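You operate a simulated robot arm through the tools that you are given. There is no shell and no other tool. Be economical: measure what you need, move in short steps, check, and stop when the job is done.

You run a simulated robot arm. Do the job below in one go: nothing can be reset, and whatever is moved stays where it is left.

TASK
Clear the stop on the flanging machine and flange the loaded small shell.
Fine: power off, wheel to 160 mm, power on, run it by the pedal, power off; the guard stays shut.

Only the result counts: the job must be done as asked and must still hold three seconds after the hand-in. Knocking over, shifting, dropping, spilling or breaking anything else fails it.

THE ROBOT
A 7-joint arm with a fingered hand, fixed in place. Base frame: the origin is at the foot of the arm, x ahead of it, y to its left, z up. Lengths are in m, angles in rad, forces in N, time in s.
With the tool pointing down near the work surface it reaches from about 0.1 to 0.66 m from the base axis. Its first joint turns from -2.897 to 2.897 rad. Payload 4.9 kg.
The tool frame sits at the grasp point between the pads (the TCP): z along the fingers, y along the line on which they close. The tips reach 0.032 m beyond it. Largest opening 0.192 m; the body of the gripper starts 0.089 m behind the TCP. The gripper is a hand of 3 fingers: y runs from the thumb to the fingers, the wrist lies at [0, 0, -0.267] in the tool frame.
Orientation is that of the tool frame in the base frame, as a unit quaternion [x, y, z, w]. With the fingers straight down and closing along the base's y, the tool's x points along the base's -x, its y along +y and its z along -z.

THE INTERFACE
- The arm moves only by the tool jog_arm. Its argument "commands" is a list that holds one entry, the list of rows, each a list of 6 numbers: the shift along the tool's x, y, z in cm, then the turn, a rotation vector about the tool's x, y, z in rad. In form: [[[tx, ty, tz, ax, ay, az], ...]]. A call has 1 to 8 rows; each row shifts and turns the commanded pose from where the row before left it, along the tool's axes as they then stand. Rows are played at 5 a second. More than 0.05 m and 0.15 rad between two rows, and nothing of the call is played. Where a pose cannot be reached the arm comes as near as it can. A force on the tool above 90 N (or 10 N above the force at the start of the call, whichever is more), or a blocked arm, ends the call early, and 0.2 s more pass. In this call time passes only in rows, and 0.2 s behind the last. It gives the time, the measured TCP pose, the force on the tool (base axes), the opening and the grip force at its end, in the units of the frame above (readings bear some noise), with the torque about the TCP (base axes, N m) and any sound that the robot's microphone picked up.
- Cameras (640 x 400 px; columns grow to the right, rows downward): "scene" is fixed at [0.0514, 0.6472, 1.6198]; the picture's right is [-0.61, -0.79, 0.00], its down [-0.63, 0.48, -0.61] and it looks along [0.48, -0.37, -0.79] (base axes); focal length 214 px, centre (320, 200). "wrist" rides on the gripper at [0.08, -0.046, -0.113] in the tool frame; the picture's right is [0.50, 0.87, 0.00], its down [-0.67, 0.39, -0.63] and it looks along [-0.55, 0.32, 0.78] (tool axes); focal length 226 px, centre (320, 200). There is no depth. A picture from a camera that has moved, and an enlarged one, comes with that camera's place and axes in the base frame and with its lens. The place of the scene camera against the robot may be out by one fixed shift of up to 0.012 m in any direction.
- camera(camera): a new picture of that camera. The clock stands still meanwhile.
- set_fingers(finger1, finger2, thumb_bend): sets how far each is bent, from 0 (flat) to 1 (curled in); at 0.3 the hand is open as for a grip, at 0.7 the pads meet at the TCP. One left out holds its place. A second passes; each finger stops where it meets its share of the squeeze, and holds until it gets a number again. It is the only way to open and close the hand. It gives what a move gives, with no picture; readings hold the bend of each and the force on the fingers (four entries, about 0 where the hand has none), thumb and palm.
- zoom(camera, box): a new picture of the part [left, top, right, bottom] of that camera's present view, enlarged. The clock stands still meanwhile.
- hand_in(): hands the job in; it is judged then, once.

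Work in short steps. Places have to be worked out from the pictures, the camera data and where the tool is seen: move nearer, look again, correct. Check each grasp and each placing, and mend what went wrong. You have 120 turns and 68 pictures in all, those below and enlarged ones among them. Open the gripper and draw the arm clear of the work before you hand the job in, unless the task says otherwise; then end with one line.

The tools are called after ">>>" by a JSON object that holds its "op" and its "data". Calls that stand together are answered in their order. jog_arm: Moves the arm, as the interface text tells. Its arguments: {"type":"object","properties":{"commands":{"type":"array","items":{"type":"array","items":{"type":"array","items":{"type":"number"}}}}},"required":["commands"]} The other tools are called the same way: set_fingers (finger1, finger2, thumb_bend) moves the fingers one by one; camera (camera) takes a picture; zoom (camera, box) takes an enlarged picture of a part of a camera's view; hand_in () hands the job in.

At the start:

```text
time: 0.0
eef_pos: [0.4054, 0.2546, 1.358]
orientation: [0.0, 1.0, 0.0, 0.0]
ft_force: [-0.2, -0.6, 0.3]
moment: [0.03, 0.03, -0.02]
opening: 0.1919
finger_force: 0.0
shape: jaw
bend: [0.3, 0.3, 0.3]
finger forces: [0.0, 0.0, 0.1, 0.0, 0.1, 0.1]
```

scene: 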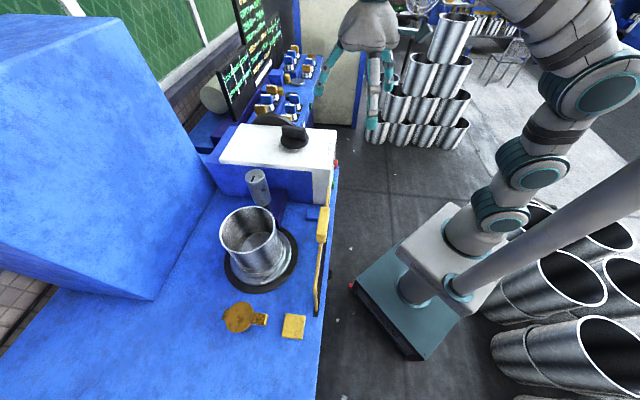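
wrist: 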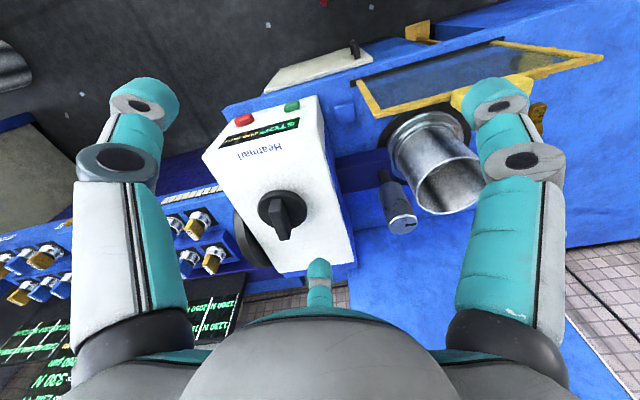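

I'll look closely at the control box, wheel and the pedal area first.

>>> {"op": "zoom", "data": {"camera": "wrist", "box": [180, 20, 420, 280]}}

>>> {"op": "zoom", "data": {"camera": "scene", "box": [190, 80, 350, 340]}}

>>> {"op": "zoom", "data": {"camera": "wrist", "box": [220, 20, 620, 260]}}

```text
1.54 times, centred on (300, 150) of wrist
camera zoom: at [0.3258, 0.2078, 1.4716], right [-0.5, 0.87, 0.0], down [0.67, 0.39, 0.63], along [0.55, 0.32, -0.78], focal length 348 px, centre (351, 277)
```

zoom: 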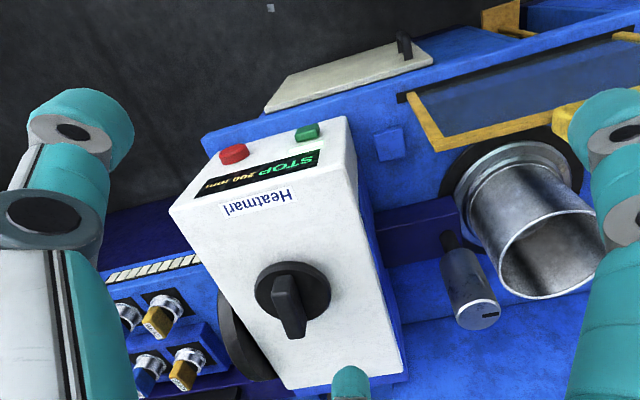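

```text
1.54 times, centred on (270, 210) of scene
camera zoom: at [0.0514, 0.6472, 1.6198], right [-0.61, -0.79, 0.0], down [-0.63, 0.48, -0.61], along [0.48, -0.37, -0.79], focal length 330 px, centre (397, 185)
```

zoom: 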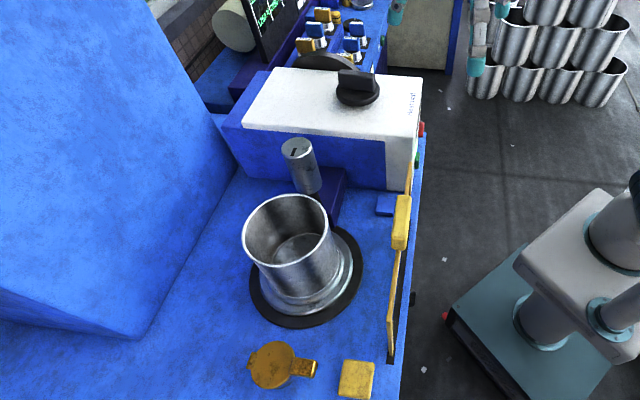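

```text
1.60 times, centred on (420, 140) of wrist
camera zoom: at [0.3258, 0.2078, 1.4716], right [-0.5, 0.87, 0.0], down [0.67, 0.39, 0.63], along [0.55, 0.32, -0.78], focal length 362 px, centre (160, 296)
```

zoom: 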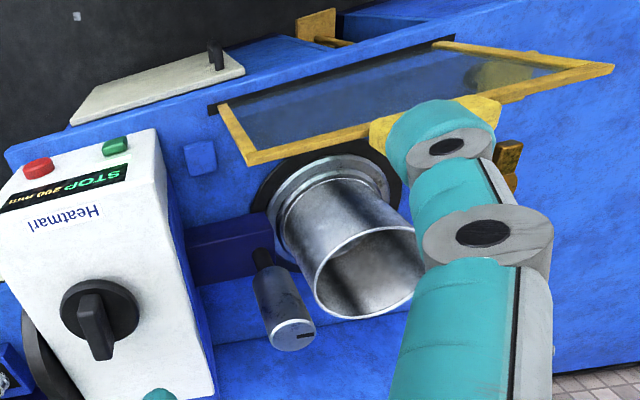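

The machine front runs at about 45° to the base, and the control box sits near (0.65, 0.30, 1.1). I'll back the hand off to see the front face and the pedal.

>>> {"op": "jog_arm", "data": {"commands": [[[2.5, -2, 2, 0, 0, 0], [2.5, -2, 2, 0, 0, 0], [2.5, -2, 2, 0, 0, 0], [2.5, -2, 2, 0, 0, 0], [2.5, -2, 2, 0, 0, 0], [2.5, -2, 2, 0, 0, 0], [2.5, -2, 2, 0, 0, 0]]]}}

>>> {"op": "camera", "data": {"camera": "wrist"}}

>>> {"op": "camera", "data": {"camera": "scene"}}

```text
time: 1.6
eef_pos: [0.2295, 0.1135, 1.2172]
orientation: [0.001, 1.0, -0.001, 0.0]
ft_force: [-1.0, 0.4, -0.3]
moment: [0.02, 0.0, -0.02]
opening: 0.192
finger_force: 0.1
shape: jaw
bend: [0.3, 0.3, 0.3]
finger forces: [0.1, 0.1, 0.0, 0.1, 0.1, 0.0]
```

```text
62 pictures are left
camera wrist: at [0.1503, 0.0675, 1.3305], right [-0.5, 0.87, 0.0], down [0.67, 0.39, 0.63], along [0.55, 0.32, -0.78], focal length 226 px, centre (320, 200)
```

wrist: 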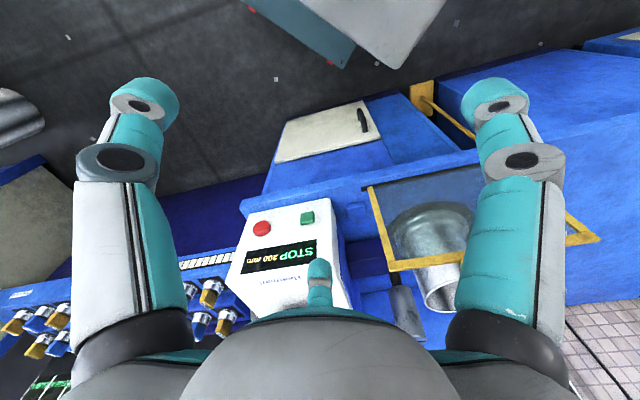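

```text
61 pictures are left
```

scene: 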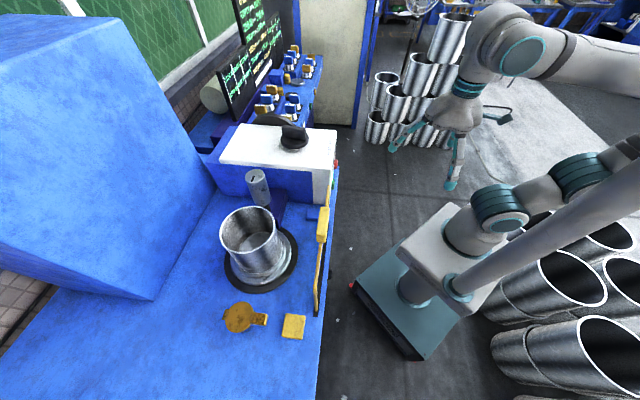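

The pale plate turns out to be a cabinet door. I'll zoom into the yellow item by the cabinet and the front panel.

>>> {"op": "zoom", "data": {"camera": "wrist", "box": [380, 40, 620, 190]}}

>>> {"op": "zoom", "data": {"camera": "wrist", "box": [220, 180, 460, 330]}}

```text
2.67 times, centred on (500, 115) of wrist
camera zoom: at [0.1503, 0.0675, 1.3305], right [-0.5, 0.87, 0.0], down [0.67, 0.39, 0.63], along [0.55, 0.32, -0.78], focal length 603 px, centre (-160, 427)
```

zoom: 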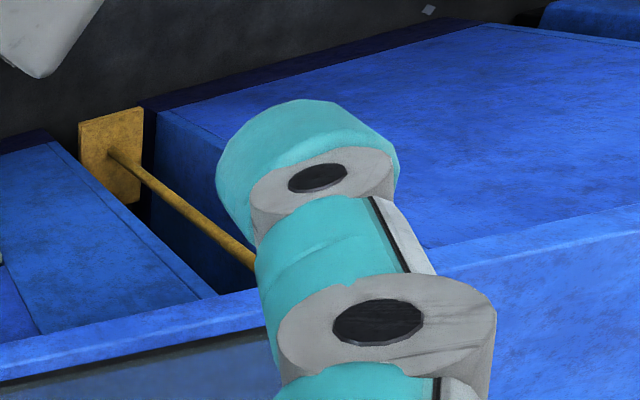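

```text
2.67 times, centred on (340, 255) of wrist
camera zoom: at [0.1503, 0.0675, 1.3305], right [-0.5, 0.87, 0.0], down [0.67, 0.39, 0.63], along [0.55, 0.32, -0.78], focal length 603 px, centre (267, 53)
```

zoom: 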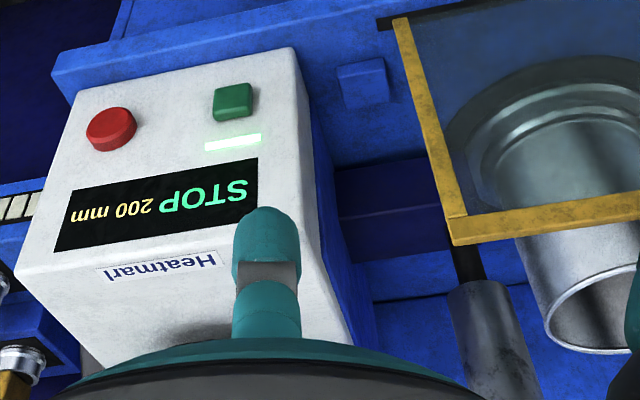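

Triangulated positions: red button (0.586, 0.147, 0.929), green button (0.499, 0.233, 0.928), pedal near (0.168, 0.584, 0.296). Next I'll look at the box's right side, where the black wheel should be.

>>> {"op": "jog_arm", "data": {"commands": [[[-3.9, -2.8, -1, 0, 0, 0], [-3.9, -2.8, -1, 0, 0, 0], [-3.9, -2.8, -1, 0, 0, 0], [-3.9, -2.8, -1, 0, 0, 0], [-3.9, -2.8, -1, 0, 0, 0], [-3.9, -2.8, -1, 0, 0, 0], [-3.9, -2.8, -1, 0, 0, 0], [-3.9, -2.8, -1, 0, 0, 0]]]}}

>>> {"op": "jog_arm", "data": {"commands": [[[0, 0, 0, 0, 0, -0.14], [0, 0, 0, 0, 0, -0.14], [0, 0, 0, 0, 0, -0.14], [0, 0, 0, 0, 0, -0.14], [0, 0, 0, 0, 0, -0.14], [0, 0, 0, 0, 0, -0.14]]]}}

>>> {"op": "camera", "data": {"camera": "wrist"}}

```text
time: 3.4
eef_pos: [0.5427, -0.1101, 1.301]
orientation: [0.0, 1.0, 0.0, 0.001]
ft_force: [-0.7, -0.1, 1.0]
moment: [-0.01, -0.09, 0.0]
opening: 0.1921
finger_force: 0.1
shape: jaw
bend: [0.3, 0.3, 0.3]
finger forces: [0.1, 0.0, 0.0, 0.0, 0.1, 0.0]
```

```text
time: 4.8
eef_pos: [0.5417, -0.1104, 1.298]
orientation: [-0.409, 0.913, 0.0, -0.001]
ft_force: [0.5, -0.2, -0.2]
moment: [0.0, 0.0, -0.03]
opening: 0.1919
finger_force: 0.0
shape: jaw
bend: [0.3, 0.3, 0.3]
finger forces: [0.1, 0.0, 0.0, 0.0, 0.0, 0.0]
```

```text
58 pictures are left
camera wrist: at [0.5238, -0.2, 1.4118], right [-0.98, 0.2, 0.0], down [0.16, 0.76, 0.63], along [0.13, 0.62, -0.78], focal length 226 px, centre (320, 200)
```

wrist: 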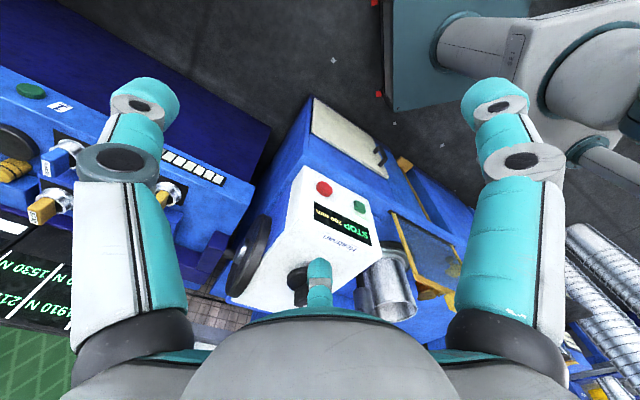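

>>> {"op": "zoom", "data": {"camera": "wrist", "box": [200, 140, 440, 320]}}

>>> {"op": "zoom", "data": {"camera": "wrist", "box": [215, 200, 335, 310]}}

```text
2.22 times, centred on (320, 230) of wrist
camera zoom: at [0.5238, -0.2, 1.4118], right [-0.98, 0.2, 0.0], down [0.16, 0.76, 0.63], along [0.13, 0.62, -0.78], focal length 502 px, centre (320, 133)
```

zoom: 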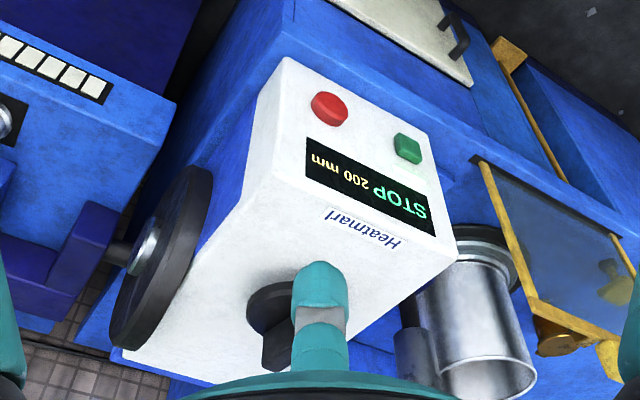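

```text
3.64 times, centred on (275, 255) of wrist
camera zoom: at [0.5238, -0.2, 1.4118], right [-0.98, 0.2, 0.0], down [0.16, 0.76, 0.63], along [0.13, 0.62, -0.78], focal length 822 px, centre (484, 0)
```

zoom: 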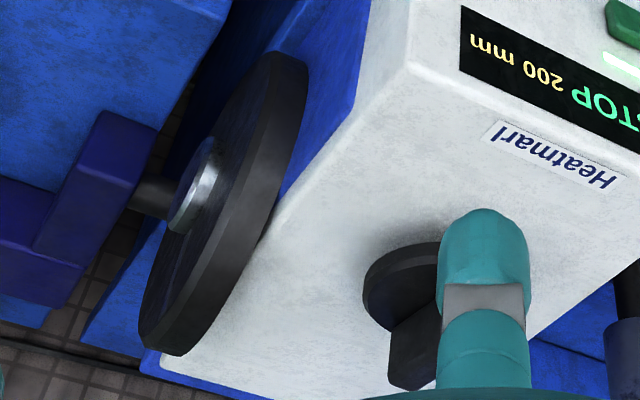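

The wheel is the black disc on the box's right side, and red/green look like off/on. I'll square up the hand, close the fingers into a poker, and start tilting forward.

>>> {"op": "set_fingers", "data": {"finger1": 0.7, "finger2": 0.7, "thumb_bend": 0.7}}

>>> {"op": "jog_arm", "data": {"commands": [[[0, 0, 0, 0, 0, 0.057], [0, 0, 0, 0, -0.14, 0], [0, 0, 0, 0, -0.14, 0], [0, 0, 0, 0, -0.14, 0], [0, 0, 0, 0, -0.14, 0], [0, 0, 0, 0, -0.14, 0]]]}}

>>> {"op": "camera", "data": {"camera": "wrist"}}

```text
time: 5.8
eef_pos: [0.5426, -0.1111, 1.2984]
orientation: [-0.408, 0.913, 0.0, 0.001]
ft_force: [-0.2, -0.9, 0.6]
moment: [-0.02, -0.02, 0.0]
opening: 0.0034
finger_force: 0.0
shape: fingers
bend: [0.69, 0.69, 0.7]
finger forces: [0.0, 0.0, 0.0, 0.0, 0.1, 0.0]
```

```text
time: 7.2
eef_pos: [0.5422, -0.1092, 1.2994]
orientation: [-0.358, 0.868, 0.131, 0.318]
ft_force: [0.4, 0.2, -0.3]
moment: [-0.02, 0.0, 0.0]
opening: 0.0035
finger_force: 0.1
shape: fingers
bend: [0.7, 0.69, 0.7]
finger forces: [0.1, 0.0, 0.1, 0.0, 0.0, 0.0]
```

```text
55 pictures are left
camera wrist: at [0.4799, -0.2368, 1.3333], right [-0.88, 0.35, -0.32], down [-0.2, 0.35, 0.92], along [0.43, 0.87, -0.24], focal length 226 px, centre (320, 200)
```

wrist: 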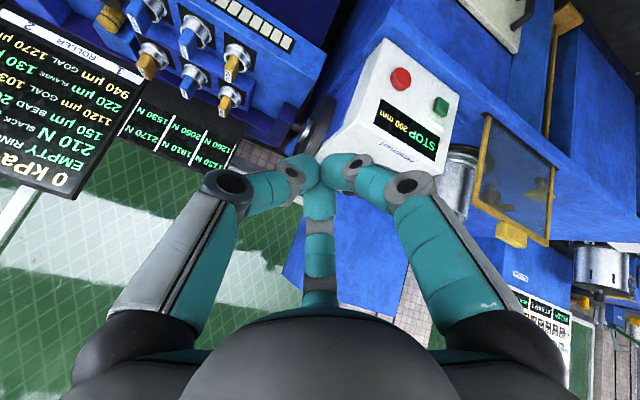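

>>> {"op": "jog_arm", "data": {"commands": [[[0, 0, 0, 0, -0.145, 0], [0, 0, 0, 0, -0.145, 0], [0, 0, 0, 0, -0.145, 0], [0, 0, 0, 0, -0.145, 0], [0, 0, 0, 0, -0.145, 0], [0, 0, 0, 0, -0.145, 0]]]}}

>>> {"op": "camera", "data": {"camera": "scene"}}

```text
time: 8.6
eef_pos: [0.5447, -0.1126, 1.3178]
orientation: [-0.266, 0.657, 0.273, 0.65]
ft_force: [2.0, -1.3, -6.0]
moment: [0.48, -0.45, 0.24]
opening: 0.0032
finger_force: 0.0
shape: fingers
bend: [0.7, 0.7, 0.7]
finger forces: [0.1, 0.0, 0.0, 0.0, 0.1, 0.1]
out of reach, approached as far as the arm can: row 6
```

```text
54 pictures are left
```

scene: 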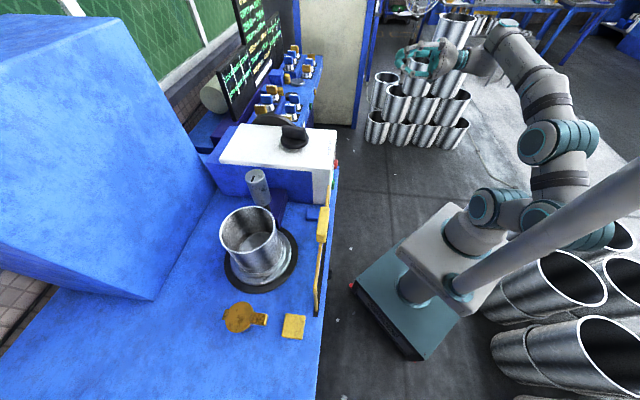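

The hand is horizontal with tool z along the panel normal. I'll lower it to the red button's height, staying about 12 cm short of the panel.

>>> {"op": "jog_arm", "data": {"commands": [[[4.6, 1.8, 0, 0, 0, 0], [4.6, 1.8, 0, 0, 0, 0], [4.6, 1.8, 0, 0, 0, 0], [4.6, 1.8, 0, 0, 0, 0], [4.6, 1.8, 0, 0, 0, 0], [4.6, 1.8, 0, 0, 0, 0], [4.6, 1.8, 0, 0, 0, 0], [4.6, 1.8, 0, 0, 0, 0]]]}}

>>> {"op": "camera", "data": {"camera": "wrist"}}

```text
time: 10.4
eef_pos: [0.4536, -0.0127, 1.2952]
orientation: [-0.268, 0.657, 0.271, 0.651]
ft_force: [0.3, 0.8, -0.4]
moment: [-0.01, 0.03, 0.01]
opening: 0.0035
finger_force: 0.0
shape: fingers
bend: [0.7, 0.7, 0.7]
finger forces: [0.0, 0.0, 0.0, 0.0, 0.0, 0.0]
out of reach, approached as far as the arm can: row 1, 2, 3, 4, 5, 6, 7, 8
```

```text
53 pictures are left
camera wrist: at [0.4059, -0.1252, 1.2163], right [-0.61, 0.61, -0.49], down [-0.72, -0.17, 0.68], along [0.33, 0.77, 0.54], focal length 226 px, centre (320, 200)
```

wrist: 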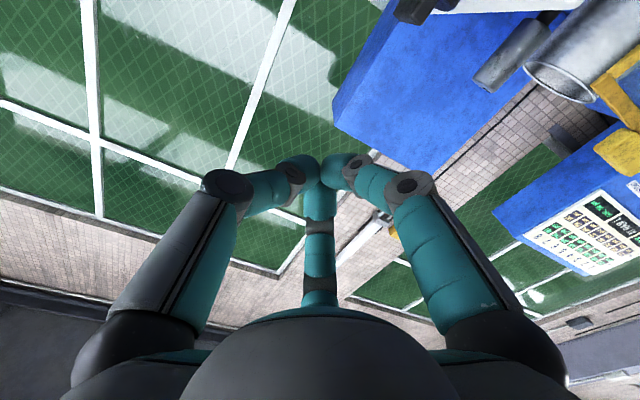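

Fully horizontal is beyond the wrist's limits when low. I'll back the tilt off to about 45°, which reached fine, and poke along the panel normal.

>>> {"op": "jog_arm", "data": {"commands": [[[0, 0, 0, 0, 0.14, 0], [0, 0, 0, 0, 0.14, 0], [0, 0, 0, 0, 0.14, 0], [0, 0, 0, 0, 0.14, 0], [0, 0, 0, 0, 0.14, 0]]]}}

```text
time: 11.6
eef_pos: [0.4541, -0.0135, 1.2948]
orientation: [-0.345, 0.839, 0.16, 0.388]
ft_force: [-0.3, 0.6, -0.4]
moment: [-0.01, 0.0, -0.02]
opening: 0.0034
finger_force: 0.2
shape: fingers
bend: [0.7, 0.7, 0.7]
finger forces: [0.0, 0.0, 0.0, 0.1, 0.0, 0.1]
```

>>> {"op": "jog_arm", "data": {"commands": [[[2.275, 0.25, 3.975, 0, 0, 0], [2.275, 0.25, 3.975, 0, 0, 0], [2.275, 0.25, 3.975, 0, 0, 0], [2.275, 0.25, 3.975, 0, 0, 0], [2.275, 0.25, 3.975, 0, 0, 0], [2.275, 0.25, 3.975, 0, 0, 0], [2.275, 0.25, 3.975, 0, 0, 0], [2.275, 0.25, 3.975, 0, 0, 0]]]}}

>>> {"op": "camera", "data": {"camera": "wrist"}}

>>> {"op": "zoom", "data": {"camera": "scene", "box": [240, 100, 400, 240]}}

```text
time: 13.4
eef_pos: [0.5307, 0.0908, 0.9514]
orientation: [-0.346, 0.838, 0.16, 0.39]
ft_force: [0.0, 0.0, 0.4]
moment: [-0.05, 0.07, 0.03]
opening: 0.0035
finger_force: 0.1
shape: fingers
bend: [0.7, 0.7, 0.7]
finger forces: [0.0, 0.0, 0.1, 0.0, 0.0, 0.1]
```

```text
52 pictures are left
camera wrist: at [0.4649, -0.0402, 0.9628], right [-0.84, 0.39, -0.38], down [-0.31, 0.24, 0.92], along [0.45, 0.89, -0.08], focal length 226 px, centre (320, 200)
```

wrist: 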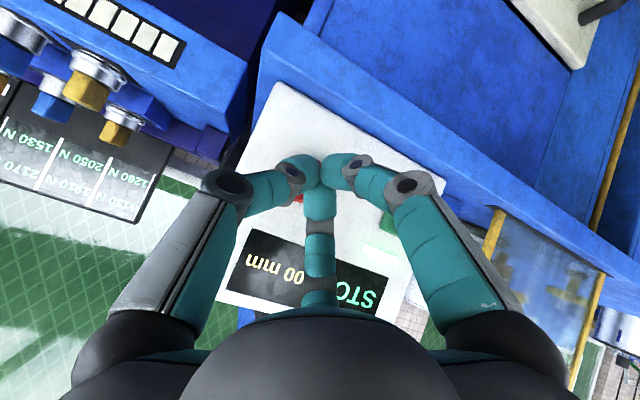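

```text
2.86 times, centred on (320, 170) of scene
camera zoom: at [0.0514, 0.6472, 1.6198], right [-0.61, -0.79, 0.0], down [-0.63, 0.48, -0.61], along [0.48, -0.37, -0.79], focal length 613 px, centre (320, 286)
```

zoom: 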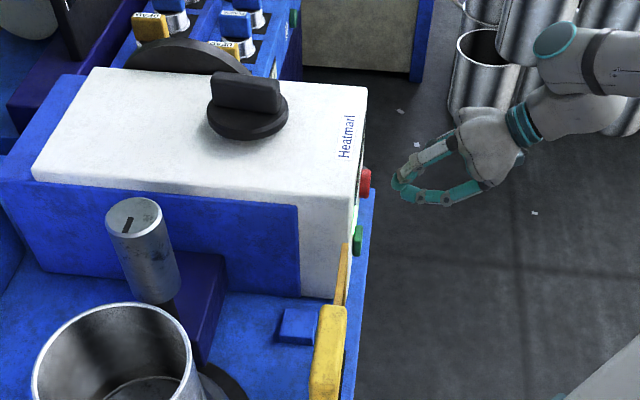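

The tips are aligned with the red button, about 5–6 cm short of it. I'll move in along the normal.

>>> {"op": "jog_arm", "data": {"commands": [[[-1.29, 0, 1.53, 0, 0, 0], [-1.29, 0, 1.53, 0, 0, 0], [-0.32, 0, 0.38, 0, 0, 0]]]}}

>>> {"op": "jog_arm", "data": {"commands": [[[-0.32, 0, 0.38, 0, 0, 0], [-0.32, 0, 0.38, 0, 0, 0]]]}}

>>> {"op": "zoom", "data": {"camera": "scene", "box": [240, 100, 400, 240]}}

```text
time: 14.2
eef_pos: [0.5606, 0.1204, 0.9509]
orientation: [-0.345, 0.839, 0.16, 0.389]
ft_force: [-3.8, -3.6, 1.5]
moment: [0.01, 0.0, -0.02]
opening: 0.0034
finger_force: 3.7
shape: fingers
bend: [0.69, 0.7, 0.7]
finger forces: [0.1, 7.9, 0.0, 0.0, 0.0, 0.0]
heard: click
```

```text
time: 14.8
eef_pos: [0.5663, 0.1265, 0.9502]
orientation: [-0.345, 0.839, 0.159, 0.388]
ft_force: [-21.7, -29.8, 3.6]
moment: [-0.42, 0.17, -0.46]
opening: 0.0039
finger_force: 23.6
shape: fingers
bend: [0.68, 0.71, 0.7]
finger forces: [0.0, 15.7, 0.1, 0.1, 30.6, 0.0]
```

```text
2.86 times, centred on (320, 170) of scene
camera zoom: at [0.0514, 0.6472, 1.6198], right [-0.61, -0.79, 0.0], down [-0.63, 0.48, -0.61], along [0.48, -0.37, -0.79], focal length 613 px, centre (320, 286)
```

zoom: 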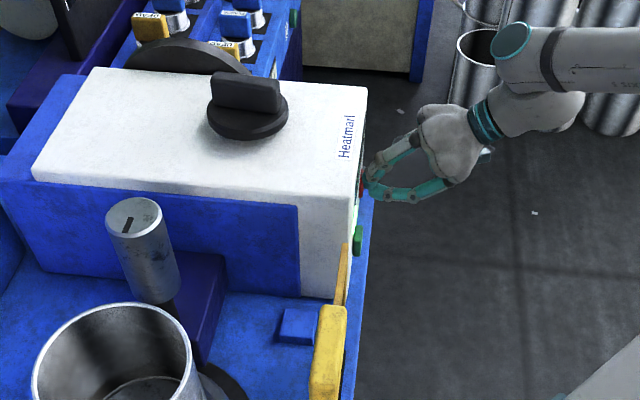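

A click was heard, so the button was pressed. I'll retreat and read the display.

>>> {"op": "jog_arm", "data": {"commands": [[[1.29, 0, -1.53, 0, 0, 0], [1.94, 0, -2.29, 0, 0, 0], [1.94, 0, -2.29, 0, 0, 0], [1.94, 0, -2.29, 0, 0, 0]]]}}

>>> {"op": "camera", "data": {"camera": "wrist"}}

```text
time: 15.8
eef_pos: [0.4881, 0.0564, 0.9561]
orientation: [-0.345, 0.84, 0.159, 0.387]
ft_force: [-0.6, -0.7, -0.8]
moment: [0.04, -0.03, 0.01]
opening: 0.0039
finger_force: 0.0
shape: fingers
bend: [0.69, 0.7, 0.7]
finger forces: [0.0, 0.0, 0.0, 0.1, 0.1, 0.1]
out of reach, approached as far as the arm can: row 4
```

```text
49 pictures are left
camera wrist: at [0.4233, -0.0744, 0.9697], right [-0.84, 0.39, -0.38], down [-0.3, 0.24, 0.92], along [0.45, 0.89, -0.09], focal length 226 px, centre (320, 200)
```

wrist: 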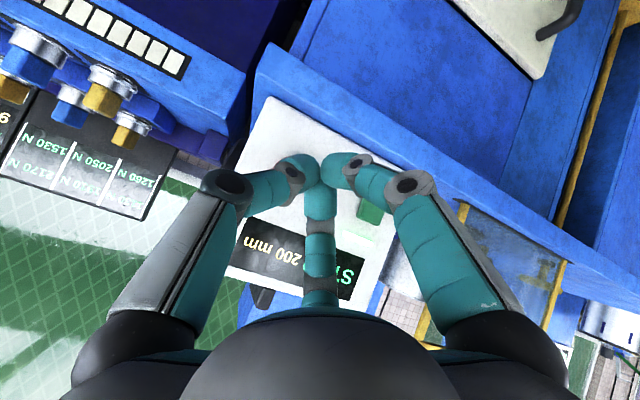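

>>> {"op": "zoom", "data": {"camera": "wrist", "box": [230, 130, 430, 310]}}

```text
2.22 times, centred on (330, 220) of wrist
camera zoom: at [0.4233, -0.0744, 0.9697], right [-0.84, 0.39, -0.38], down [-0.3, 0.24, 0.92], along [0.45, 0.89, -0.09], focal length 502 px, centre (298, 156)
```

zoom: 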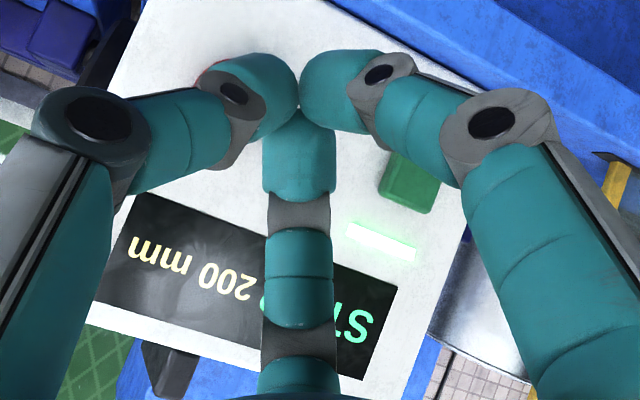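

The display still reads STOP 200 mm and the lamp is lit, so red alone is not the power. The rotary switch on top is probably the power switch, so I'll raise and untilt the hand to look at it.

>>> {"op": "jog_arm", "data": {"commands": [[[-3.42, 0, -2.9, 0, 0, 0], [-3.42, 0, -2.9, 0, 0, 0], [-3.42, 0, -2.9, 0, 0, 0], [-3.42, 0, -2.9, 0, 0, 0], [-3.42, 0, -2.9, 0, 0, 0], [-3.42, 0, -2.9, 0, 0, 0], [-3.42, 0, -2.9, 0, 0, 0]]]}}

>>> {"op": "jog_arm", "data": {"commands": [[[0, 0, 0, 0, 0.14, 0], [0, 0, 0, 0, 0.14, 0], [0, 0, 0, 0, 0.14, 0], [0, 0, 0, 0, 0.14, 0]]]}}

>>> {"op": "camera", "data": {"camera": "wrist"}}

```text
time: 17.4
eef_pos: [0.4884, 0.0549, 1.2688]
orientation: [-0.346, 0.838, 0.162, 0.389]
ft_force: [0.4, 0.5, 0.0]
moment: [-0.02, 0.0, 0.03]
opening: 0.0037
finger_force: 0.0
shape: fingers
bend: [0.69, 0.7, 0.7]
finger forces: [0.0, 0.0, 0.0, 0.0, 0.0, 0.1]
```

```text
time: 18.4
eef_pos: [0.4891, 0.0543, 1.2703]
orientation: [-0.376, 0.914, 0.058, 0.142]
ft_force: [-0.4, -0.6, 0.8]
moment: [-0.04, 0.01, 0.02]
opening: 0.0038
finger_force: 0.0
shape: fingers
bend: [0.69, 0.7, 0.7]
finger forces: [0.0, 0.1, 0.0, 0.0, 0.1, 0.1]
```

```text
47 pictures are left
camera wrist: at [0.4436, -0.0564, 1.3546], right [-0.95, 0.28, -0.15], down [0.04, 0.59, 0.81], along [0.32, 0.76, -0.57], focal length 226 px, centre (320, 200)
```

wrist: 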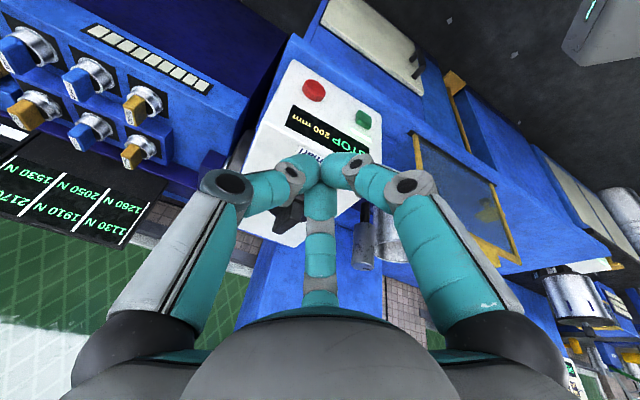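

>>> {"op": "zoom", "data": {"camera": "wrist", "box": [230, 60, 390, 260]}}

```text
2.00 times, centred on (310, 160) of wrist
camera zoom: at [0.4436, -0.0564, 1.3546], right [-0.95, 0.28, -0.15], down [0.04, 0.59, 0.81], along [0.32, 0.76, -0.57], focal length 452 px, centre (340, 280)
```

zoom: 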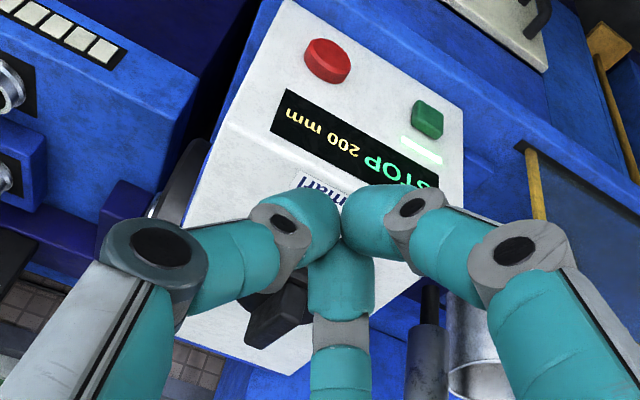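

>>> {"op": "set_fingers", "data": {"finger1": 0.3, "finger2": 0.3, "thumb_bend": 0.3}}

>>> {"op": "zoom", "data": {"camera": "wrist", "box": [200, 60, 400, 260]}}

```text
time: 19.4
eef_pos: [0.488, 0.0538, 1.2702]
orientation: [-0.376, 0.914, 0.059, 0.142]
ft_force: [0.4, 0.7, 0.0]
moment: [0.0, -0.04, 0.02]
opening: 0.1676
finger_force: 0.0
shape: fingers
bend: [0.3, 0.3, 0.3]
finger forces: [0.0, 0.1, 0.0, 0.0, 0.0, 0.0]
```

```text
2.00 times, centred on (300, 160) of wrist
camera zoom: at [0.4435, -0.0564, 1.354], right [-0.95, 0.28, -0.15], down [0.04, 0.59, 0.81], along [0.31, 0.76, -0.57], focal length 452 px, centre (360, 280)
```

zoom: 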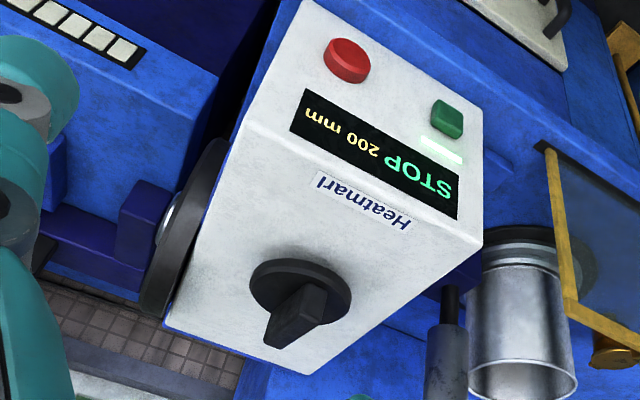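

Clear view now: the knob's disc centre is about (0.658, 0.302, 1.089), with its bar parallel to the panel normal. I'll close the fingers and hover to the left of the bar's near end.

>>> {"op": "set_fingers", "data": {"finger1": 0.7, "finger2": 0.7, "thumb_bend": 0.7}}

>>> {"op": "jog_arm", "data": {"commands": [[[-3.7, 1.78, 2.05, 0, 0, 0], [-3.7, 1.78, 2.05, 0, 0, 0], [-3.7, 1.78, 2.05, 0, 0, 0], [-3.7, 1.78, 2.05, 0, 0, 0], [-3.7, 1.78, 2.05, 0, 0, 0], [-3.7, 1.78, 2.05, 0, 0, 0]]]}}

>>> {"op": "zoom", "data": {"camera": "scene", "box": [220, 60, 400, 200]}}

>>> {"op": "camera", "data": {"camera": "wrist"}}

```text
time: 20.4
eef_pos: [0.4892, 0.0545, 1.2698]
orientation: [-0.376, 0.913, 0.059, 0.143]
ft_force: [-0.4, -0.6, 0.0]
moment: [-0.01, 0.01, -0.01]
opening: 0.0034
finger_force: 0.1
shape: fingers
bend: [0.69, 0.69, 0.7]
finger forces: [0.0, 0.1, 0.0, 0.1, 0.1, 0.0]
```

```text
time: 21.8
eef_pos: [0.5902, 0.3067, 1.2224]
orientation: [-0.376, 0.913, 0.059, 0.144]
ft_force: [0.4, 0.4, 1.4]
moment: [0.0, 0.01, -0.04]
opening: 0.0035
finger_force: 0.0
shape: fingers
bend: [0.69, 0.7, 0.7]
finger forces: [0.0, 0.0, 0.0, 0.1, 0.1, 0.0]
```

```text
2.86 times, centred on (310, 130) of scene
camera zoom: at [0.0514, 0.6472, 1.6198], right [-0.61, -0.79, 0.0], down [-0.63, 0.48, -0.61], along [0.48, -0.37, -0.79], focal length 613 px, centre (349, 400)
```

zoom: 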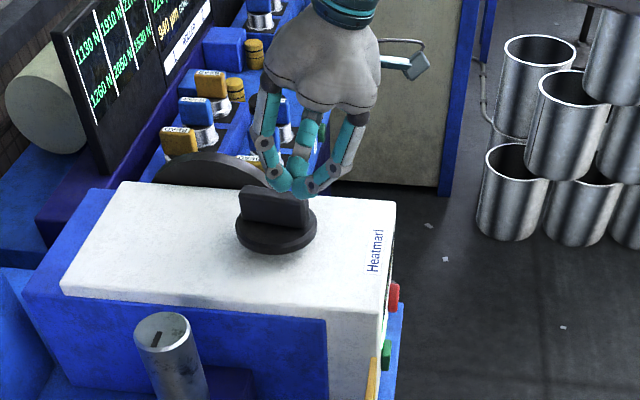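

```text
43 pictures are left
camera wrist: at [0.5439, 0.1954, 1.3051], right [-0.95, 0.28, -0.15], down [0.04, 0.59, 0.81], along [0.32, 0.76, -0.57], focal length 226 px, centre (320, 200)
```

wrist: 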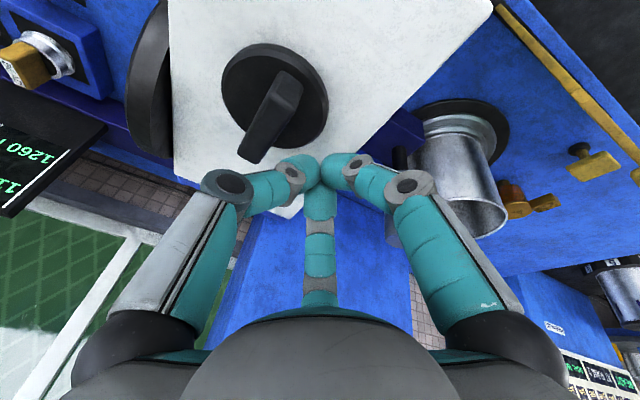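

Knob position confirmed. I'll descend beside the bar's near end.

>>> {"op": "jog_arm", "data": {"commands": [[[0.88, 0, 2.77, 0, 0, 0], [0.88, 0, 2.77, 0, 0, 0], [0.88, 0, 2.77, 0, 0, 0]]]}}

>>> {"op": "zoom", "data": {"camera": "scene", "box": [250, 90, 350, 170]}}

```text
time: 22.6
eef_pos: [0.5898, 0.3064, 1.1355]
orientation: [-0.376, 0.913, 0.059, 0.144]
ft_force: [-13.7, -4.3, 10.7]
moment: [-0.24, -0.51, -0.47]
opening: 0.0019
finger_force: 8.3
shape: fingers
bend: [0.69, 0.69, 0.7]
finger forces: [0.0, 0.0, 0.0, 0.0, 16.7, 0.0]
```

```text
5.00 times, centred on (300, 130) of scene
camera zoom: at [0.0514, 0.6472, 1.6198], right [-0.61, -0.79, 0.0], down [-0.63, 0.48, -0.61], along [0.48, -0.37, -0.79], focal length 1072 px, centre (420, 550)
```

zoom: 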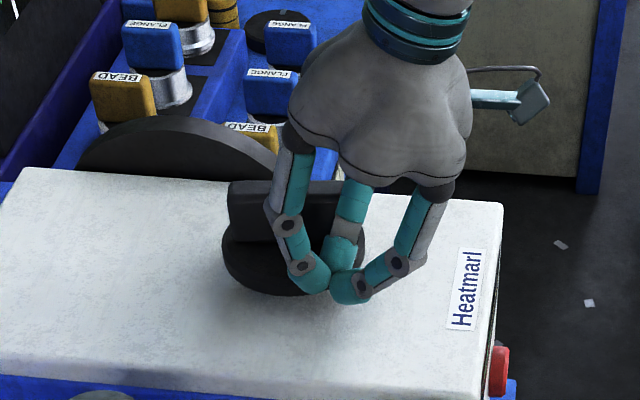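

The thumb bulk met the bar's near end. Straddling and gripping the bar will be better, so I'll rise, open, and centre over it.

>>> {"op": "jog_arm", "data": {"commands": [[[-0.88, 0.5, -2.77, 0, 0, 0], [-0.88, 0, -2.77, 0, 0, 0], [-0.88, 0, -2.77, 0, 0, 0]]]}}

>>> {"op": "set_fingers", "data": {"finger1": 0.45, "finger2": 0.45, "thumb_bend": 0.45}}

>>> {"op": "jog_arm", "data": {"commands": [[[-1.5, -2.7, 0.48, 0, 0, 0], [-1.5, -2.5, 0.48, 0, 0, 0]]]}}

>>> {"op": "zoom", "data": {"camera": "scene", "box": [240, 60, 360, 160]}}

>>> {"op": "camera", "data": {"camera": "wrist"}}

```text
time: 23.4
eef_pos: [0.5848, 0.309, 1.2201]
orientation: [-0.376, 0.914, 0.058, 0.142]
ft_force: [-0.5, 0.6, -0.5]
moment: [-0.02, 0.05, -0.05]
opening: 0.0033
finger_force: 0.2
shape: fingers
bend: [0.69, 0.69, 0.7]
finger forces: [0.0, 0.0, 0.0, 0.0, 0.0, 0.0]
```

```text
time: 24.4
eef_pos: [0.5862, 0.309, 1.2203]
orientation: [-0.377, 0.913, 0.06, 0.143]
ft_force: [-0.2, -0.4, 0.1]
moment: [-0.03, -0.03, 0.01]
opening: 0.1051
finger_force: 0.0
shape: fingers
bend: [0.45, 0.45, 0.45]
finger forces: [0.0, 0.1, 0.1, 0.1, 0.0, 0.0]
```

```text
time: 25.0
eef_pos: [0.6451, 0.2948, 1.2205]
orientation: [-0.376, 0.914, 0.059, 0.143]
ft_force: [0.0, -0.4, 0.9]
moment: [-0.02, 0.0, 0.01]
opening: 0.1054
finger_force: 0.1
shape: fingers
bend: [0.45, 0.45, 0.45]
finger forces: [0.1, 0.0, 0.0, 0.1, 0.0, 0.0]
```

```text
4.00 times, centred on (300, 110) of scene
camera zoom: at [0.0514, 0.6472, 1.6198], right [-0.61, -0.79, 0.0], down [-0.63, 0.48, -0.61], along [0.48, -0.37, -0.79], focal length 858 px, centre (400, 560)
```

zoom: 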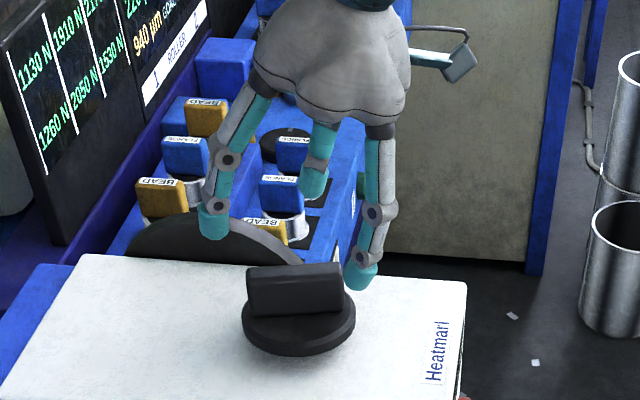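

```text
40 pictures are left
camera wrist: at [0.5995, 0.1838, 1.3046], right [-0.95, 0.28, -0.15], down [0.04, 0.59, 0.81], along [0.32, 0.76, -0.57], focal length 226 px, centre (320, 200)
```

wrist: 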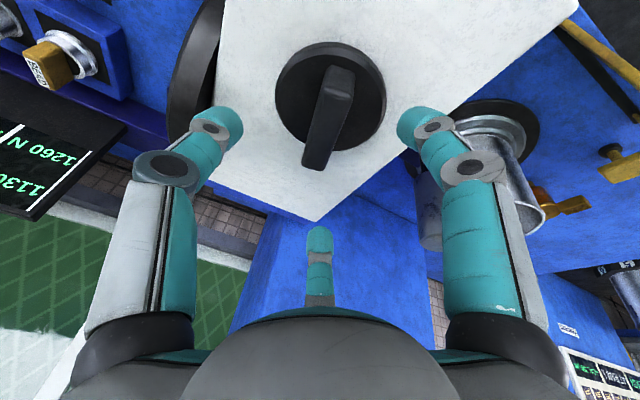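

The bar lies between the thumb and the two fingers. I'll descend onto it.

>>> {"op": "jog_arm", "data": {"commands": [[[0.46, -0.13, 2.78, 0, 0, 0], [0.46, -0.13, 2.78, 0, 0, 0], [0.46, -0.13, 2.78, 0, 0, 0]]]}}

>>> {"op": "set_fingers", "data": {"finger1": 0.7, "finger2": 0.7, "thumb_bend": 0.7}}

>>> {"op": "zoom", "data": {"camera": "scene", "box": [240, 60, 360, 160]}}

```text
time: 25.8
eef_pos: [0.6565, 0.3005, 1.1363]
orientation: [-0.377, 0.913, 0.06, 0.143]
ft_force: [-0.8, 1.0, 0.2]
moment: [-0.03, -0.02, -0.01]
opening: 0.1062
finger_force: 0.2
shape: fingers
bend: [0.45, 0.45, 0.45]
finger forces: [0.6, 0.0, 0.0, 0.1, 0.1, 0.0]
```

```text
time: 26.8
eef_pos: [0.6577, 0.299, 1.1373]
orientation: [-0.376, 0.913, 0.058, 0.144]
ft_force: [10.6, -10.5, 2.5]
moment: [-1.06, -0.79, -0.2]
opening: 0.092
finger_force: 23.2
shape: fingers
bend: [0.46, 0.53, 0.55]
finger forces: [10.2, 10.6, 0.0, 0.0, 25.3, 0.1]
```

```text
4.00 times, centred on (300, 110) of scene
camera zoom: at [0.0514, 0.6472, 1.6198], right [-0.61, -0.79, 0.0], down [-0.63, 0.48, -0.61], along [0.48, -0.37, -0.79], focal length 858 px, centre (400, 560)
```

zoom: 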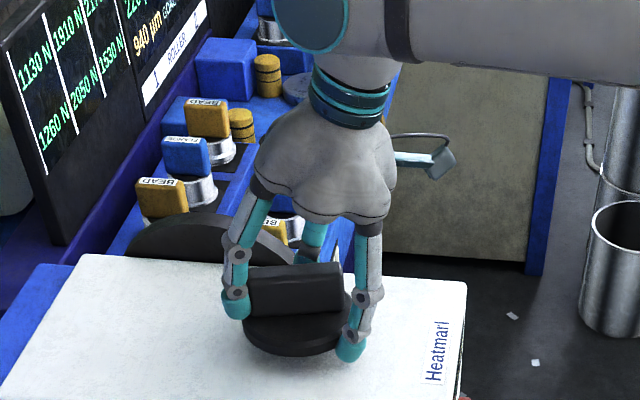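

The bar is gripped on the knob axis. I'll try a small counter-clockwise twist about the vertical and read the torque.

>>> {"op": "jog_arm", "data": {"commands": [[[0, 0, 0, -0.042, 0, -0.133], [0, 0, 0, -0.042, 0, -0.133], [0, 0, 0, -0.042, 0, -0.133]]]}}

>>> {"op": "zoom", "data": {"camera": "scene", "box": [240, 60, 360, 160]}}

```text
time: 27.6
eef_pos: [0.6576, 0.3006, 1.1374]
orientation: [-0.559, 0.814, 0.086, 0.13]
ft_force: [17.4, -7.9, 5.5]
moment: [-0.57, -1.21, -0.23]
opening: 0.0921
finger_force: 24.1
shape: fingers
bend: [0.46, 0.53, 0.55]
finger forces: [9.7, 9.9, 0.0, 0.0, 26.9, 0.0]
```

```text
4.00 times, centred on (300, 110) of scene
camera zoom: at [0.0514, 0.6472, 1.6198], right [-0.61, -0.79, 0.0], down [-0.63, 0.48, -0.61], along [0.48, -0.37, -0.79], focal length 858 px, centre (400, 560)
```

zoom: 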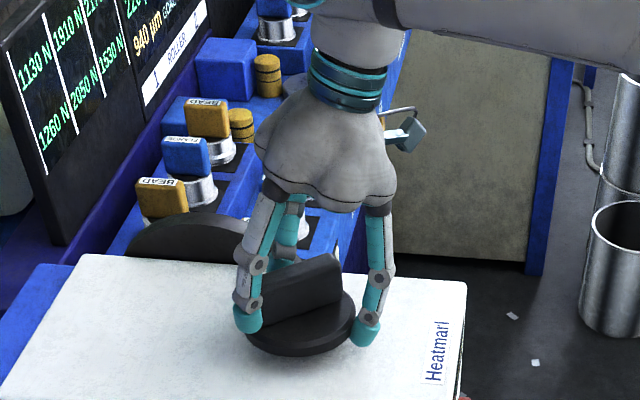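

The knob turns with the hand. Continuing to about 90°.

>>> {"op": "jog_arm", "data": {"commands": [[[0, 0, 0, -0.042, 0, -0.133], [0, 0, 0, -0.042, 0, -0.133], [0, 0, 0, -0.042, 0, -0.133], [0, 0, 0, -0.042, 0, -0.133]]]}}

>>> {"op": "jog_arm", "data": {"commands": [[[0, 0, 0, -0.042, 0, -0.133], [0, 0, 0, -0.042, 0, -0.133], [0, 0, 0, -0.042, 0, -0.133], [0, 0, 0, -0.042, 0, -0.133]]]}}

>>> {"op": "zoom", "data": {"camera": "scene", "box": [240, 60, 360, 160]}}

```text
time: 28.6
eef_pos: [0.6577, 0.3015, 1.1384]
orientation: [0.762, -0.629, -0.116, -0.101]
ft_force: [22.7, 0.1, 7.0]
moment: [0.09, -1.39, -0.22]
opening: 0.0919
finger_force: 24.2
shape: fingers
bend: [0.46, 0.54, 0.55]
finger forces: [10.2, 8.9, 0.0, 0.0, 28.1, 0.0]
```

```text
time: 29.4
eef_pos: [0.6681, 0.3077, 1.156]
orientation: [0.824, -0.546, -0.125, -0.088]
ft_force: [-9.2, -4.3, 21.1]
moment: [-2.08, 0.85, -0.19]
opening: 0.0695
finger_force: 21.2
shape: fingers
bend: [0.46, 0.55, 0.7]
finger forces: [31.5, 11.6, 0.0, 0.1, 0.0, 0.0]
out of reach, approached as far as the arm can: row 2, 3
stopped in row 3: the force on the tool passed its limit at 100 N (the readings are from after the stop); the commanded pose is now the measured one
```

```text
4.00 times, centred on (300, 110) of scene
camera zoom: at [0.0514, 0.6472, 1.6198], right [-0.61, -0.79, 0.0], down [-0.63, 0.48, -0.61], along [0.48, -0.37, -0.79], focal length 858 px, centre (400, 560)
```

zoom: 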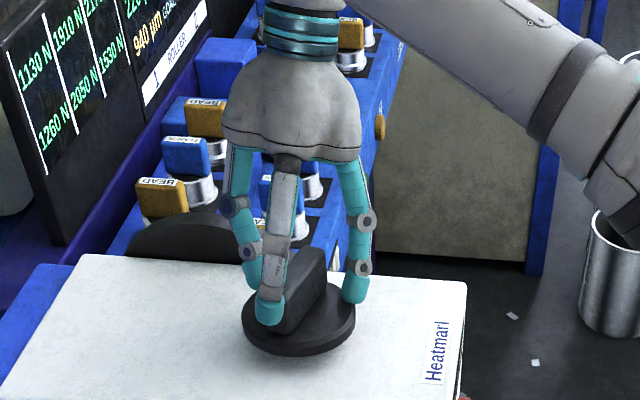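

The arm hit a reach limit after about 65–70° and the thumb slipped. I'll open, rise and inspect the knob.

>>> {"op": "set_fingers", "data": {"finger1": 0.4, "finger2": 0.4, "thumb_bend": 0.4}}

>>> {"op": "jog_arm", "data": {"commands": [[[-0.88, 0, -2.77, 0, 0, 0], [-0.88, 0, -2.77, 0, 0, 0], [-0.88, 0, -2.77, 0, 0, 0]]]}}

>>> {"op": "camera", "data": {"camera": "wrist"}}

```text
time: 30.4
eef_pos: [0.6683, 0.309, 1.1514]
orientation: [0.823, -0.547, -0.126, -0.087]
ft_force: [-0.1, -0.1, 0.3]
moment: [0.03, 0.0, 0.01]
opening: 0.1265
finger_force: 0.1
shape: fingers
bend: [0.4, 0.4, 0.4]
finger forces: [0.0, 0.0, 0.0, 0.1, 0.0, 0.0]
```

```text
time: 31.2
eef_pos: [0.643, 0.2953, 1.2123]
orientation: [0.824, -0.546, -0.127, -0.085]
ft_force: [0.3, 0.6, -1.2]
moment: [0.01, 0.07, 0.06]
opening: 0.1266
finger_force: 0.0
shape: fingers
bend: [0.4, 0.4, 0.4]
finger forces: [0.0, 0.0, 0.0, 0.1, 0.0, 0.0]
out of reach, approached as far as the arm can: row 1, 2, 3
```

```text
36 pictures are left
camera wrist: at [0.7286, 0.2121, 1.2963], right [-0.61, -0.78, -0.15], down [-0.53, 0.26, 0.8], along [-0.58, 0.57, -0.57], focal length 226 px, centre (320, 200)
```

wrist: 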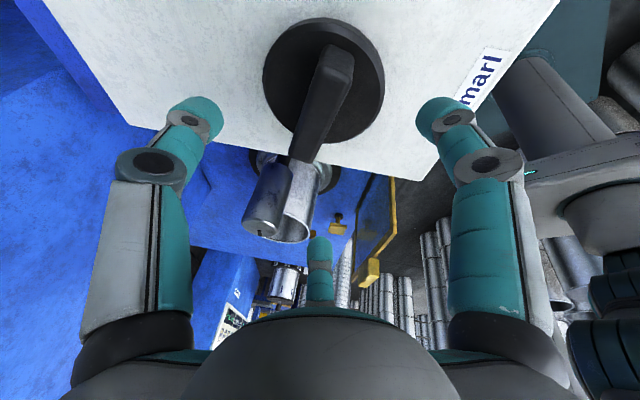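

The bar has turned about 79° and looks nearly parallel to the box front. I'll rotate the hand back and read the display.

>>> {"op": "jog_arm", "data": {"commands": [[[0, 0, -0.5, 0.045, 0, 0.141], [0, 0, -0.5, 0.045, 0, 0.141], [0, 0, -0.5, 0.045, 0, 0.141], [0, 0, -0.5, 0.045, 0, 0.141], [0, 0, -0.5, 0.045, 0, 0.141], [0, 0, 0, 0.045, 0, 0.141], [0, 0, 0, 0.045, 0, 0.141], [0, 0, 0, 0.045, 0, 0.141]]]}}

>>> {"op": "jog_arm", "data": {"commands": [[[4.5, 0, -1.4, 0, 0, 0], [4.5, 0, -1.4, 0, 0, 0], [4.5, 0, -1.4, 0, 0, 0], [4.5, 0, -1.4, 0, 0, 0], [4.5, 0, -1.4, 0, 0, 0]]]}}

>>> {"op": "zoom", "data": {"camera": "wrist", "box": [200, 60, 400, 260]}}

```text
time: 33.0
eef_pos: [0.6576, 0.2883, 1.2849]
orientation: [-0.377, 0.914, 0.057, 0.137]
ft_force: [0.3, 0.3, -0.1]
moment: [0.0, 0.0, -0.01]
opening: 0.1271
finger_force: 0.1
shape: fingers
bend: [0.4, 0.4, 0.4]
finger forces: [0.0, 0.0, 0.1, 0.1, 0.0, 0.0]
out of reach, approached as far as the arm can: row 1, 2, 3, 4, 5, 6, 7, 8
```

```text
time: 34.4
eef_pos: [0.6598, 0.1901, 1.3659]
orientation: [-0.379, 0.9, 0.054, 0.208]
ft_force: [-0.2, 0.0, 0.2]
moment: [-0.05, 0.05, 0.04]
opening: 0.1268
finger_force: 0.1
shape: fingers
bend: [0.4, 0.4, 0.4]
finger forces: [0.0, 0.0, 0.1, 0.1, 0.0, 0.1]
out of reach, approached as far as the arm can: row 1, 2, 3, 4, 5
stopped in row 5: the arm was blocked; the commanded pose is now the measured one
```

```text
2.00 times, centred on (300, 160) of wrist
camera zoom: at [0.6058, 0.075, 1.4395], right [-0.92, 0.28, -0.26], down [-0.06, 0.55, 0.83], along [0.38, 0.78, -0.49], focal length 452 px, centre (360, 280)
```

zoom: 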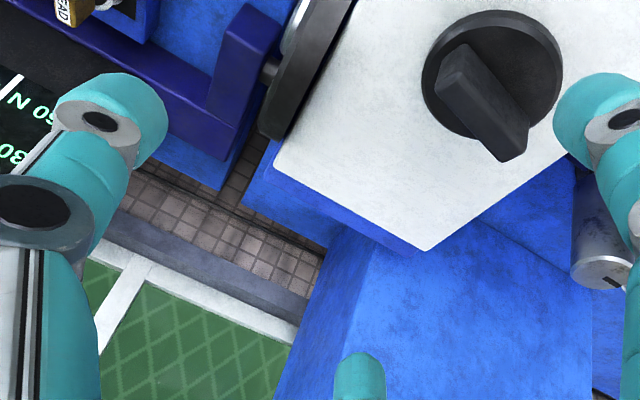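

>>> {"op": "camera", "data": {"camera": "wrist"}}

>>> {"op": "camera", "data": {"camera": "scene"}}

```text
34 pictures are left
camera wrist: at [0.6058, 0.075, 1.4395], right [-0.92, 0.28, -0.26], down [-0.06, 0.55, 0.83], along [0.38, 0.78, -0.49], focal length 226 px, centre (320, 200)
```

wrist: 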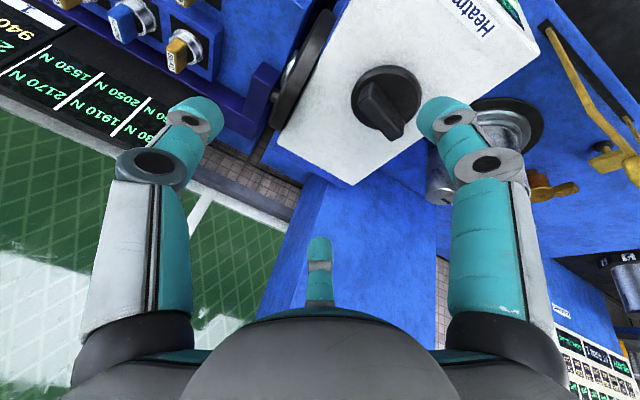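

```text
33 pictures are left
```

scene: 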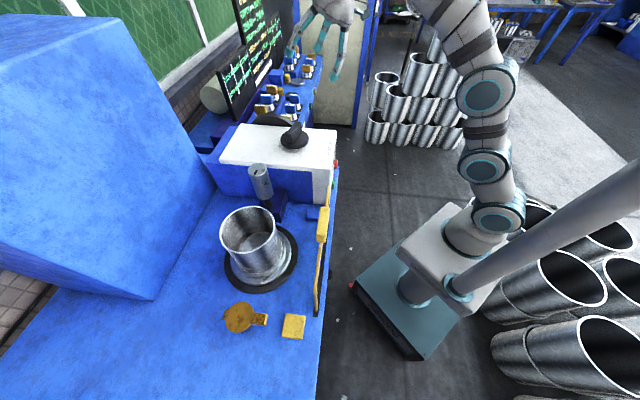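

The slotted roller by the shell appears to have shifted, so this knob may be the size control. I need to read the display, so I'm backing off toward the robot.

>>> {"op": "jog_arm", "data": {"commands": [[[4.3, 0, -0.24, 0, 0, 0], [4.3, 0, -0.24, 0, 0, 0], [4.3, 0, -0.24, 0, 0, 0], [4.3, 0, -0.24, 0, 0, 0], [4.3, 0, -0.24, 0, 0, 0]]]}}

>>> {"op": "camera", "data": {"camera": "wrist"}}

>>> {"op": "zoom", "data": {"camera": "scene", "box": [190, 80, 350, 340]}}

```text
time: 35.6
eef_pos: [0.5187, 0.0439, 1.2879]
orientation: [-0.379, 0.9, 0.055, 0.209]
ft_force: [-0.1, 0.3, -0.9]
moment: [0.04, 0.01, 0.01]
opening: 0.1268
finger_force: 0.0
shape: fingers
bend: [0.4, 0.4, 0.4]
finger forces: [0.1, 0.1, 0.1, 0.0, 0.0, 0.0]
```

```text
32 pictures are left
camera wrist: at [0.4663, -0.0697, 1.3609], right [-0.92, 0.28, -0.26], down [-0.06, 0.55, 0.83], along [0.38, 0.78, -0.49], focal length 226 px, centre (320, 200)
```

wrist: 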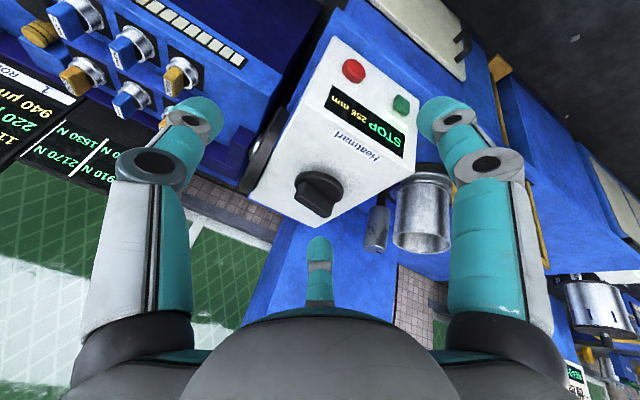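

```text
1.54 times, centred on (270, 210) of scene
camera zoom: at [0.0514, 0.6472, 1.6198], right [-0.61, -0.79, 0.0], down [-0.63, 0.48, -0.61], along [0.48, -0.37, -0.79], focal length 330 px, centre (397, 185)
```

zoom: 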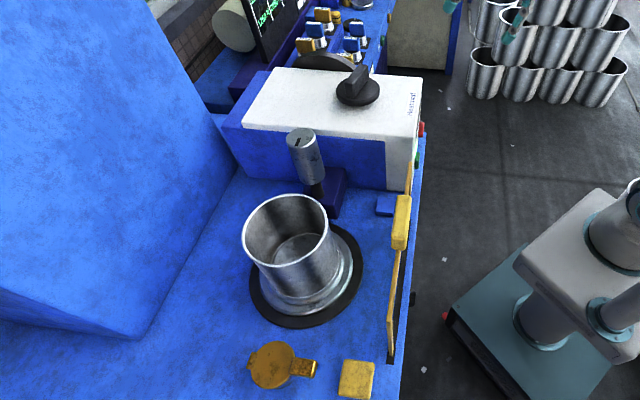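

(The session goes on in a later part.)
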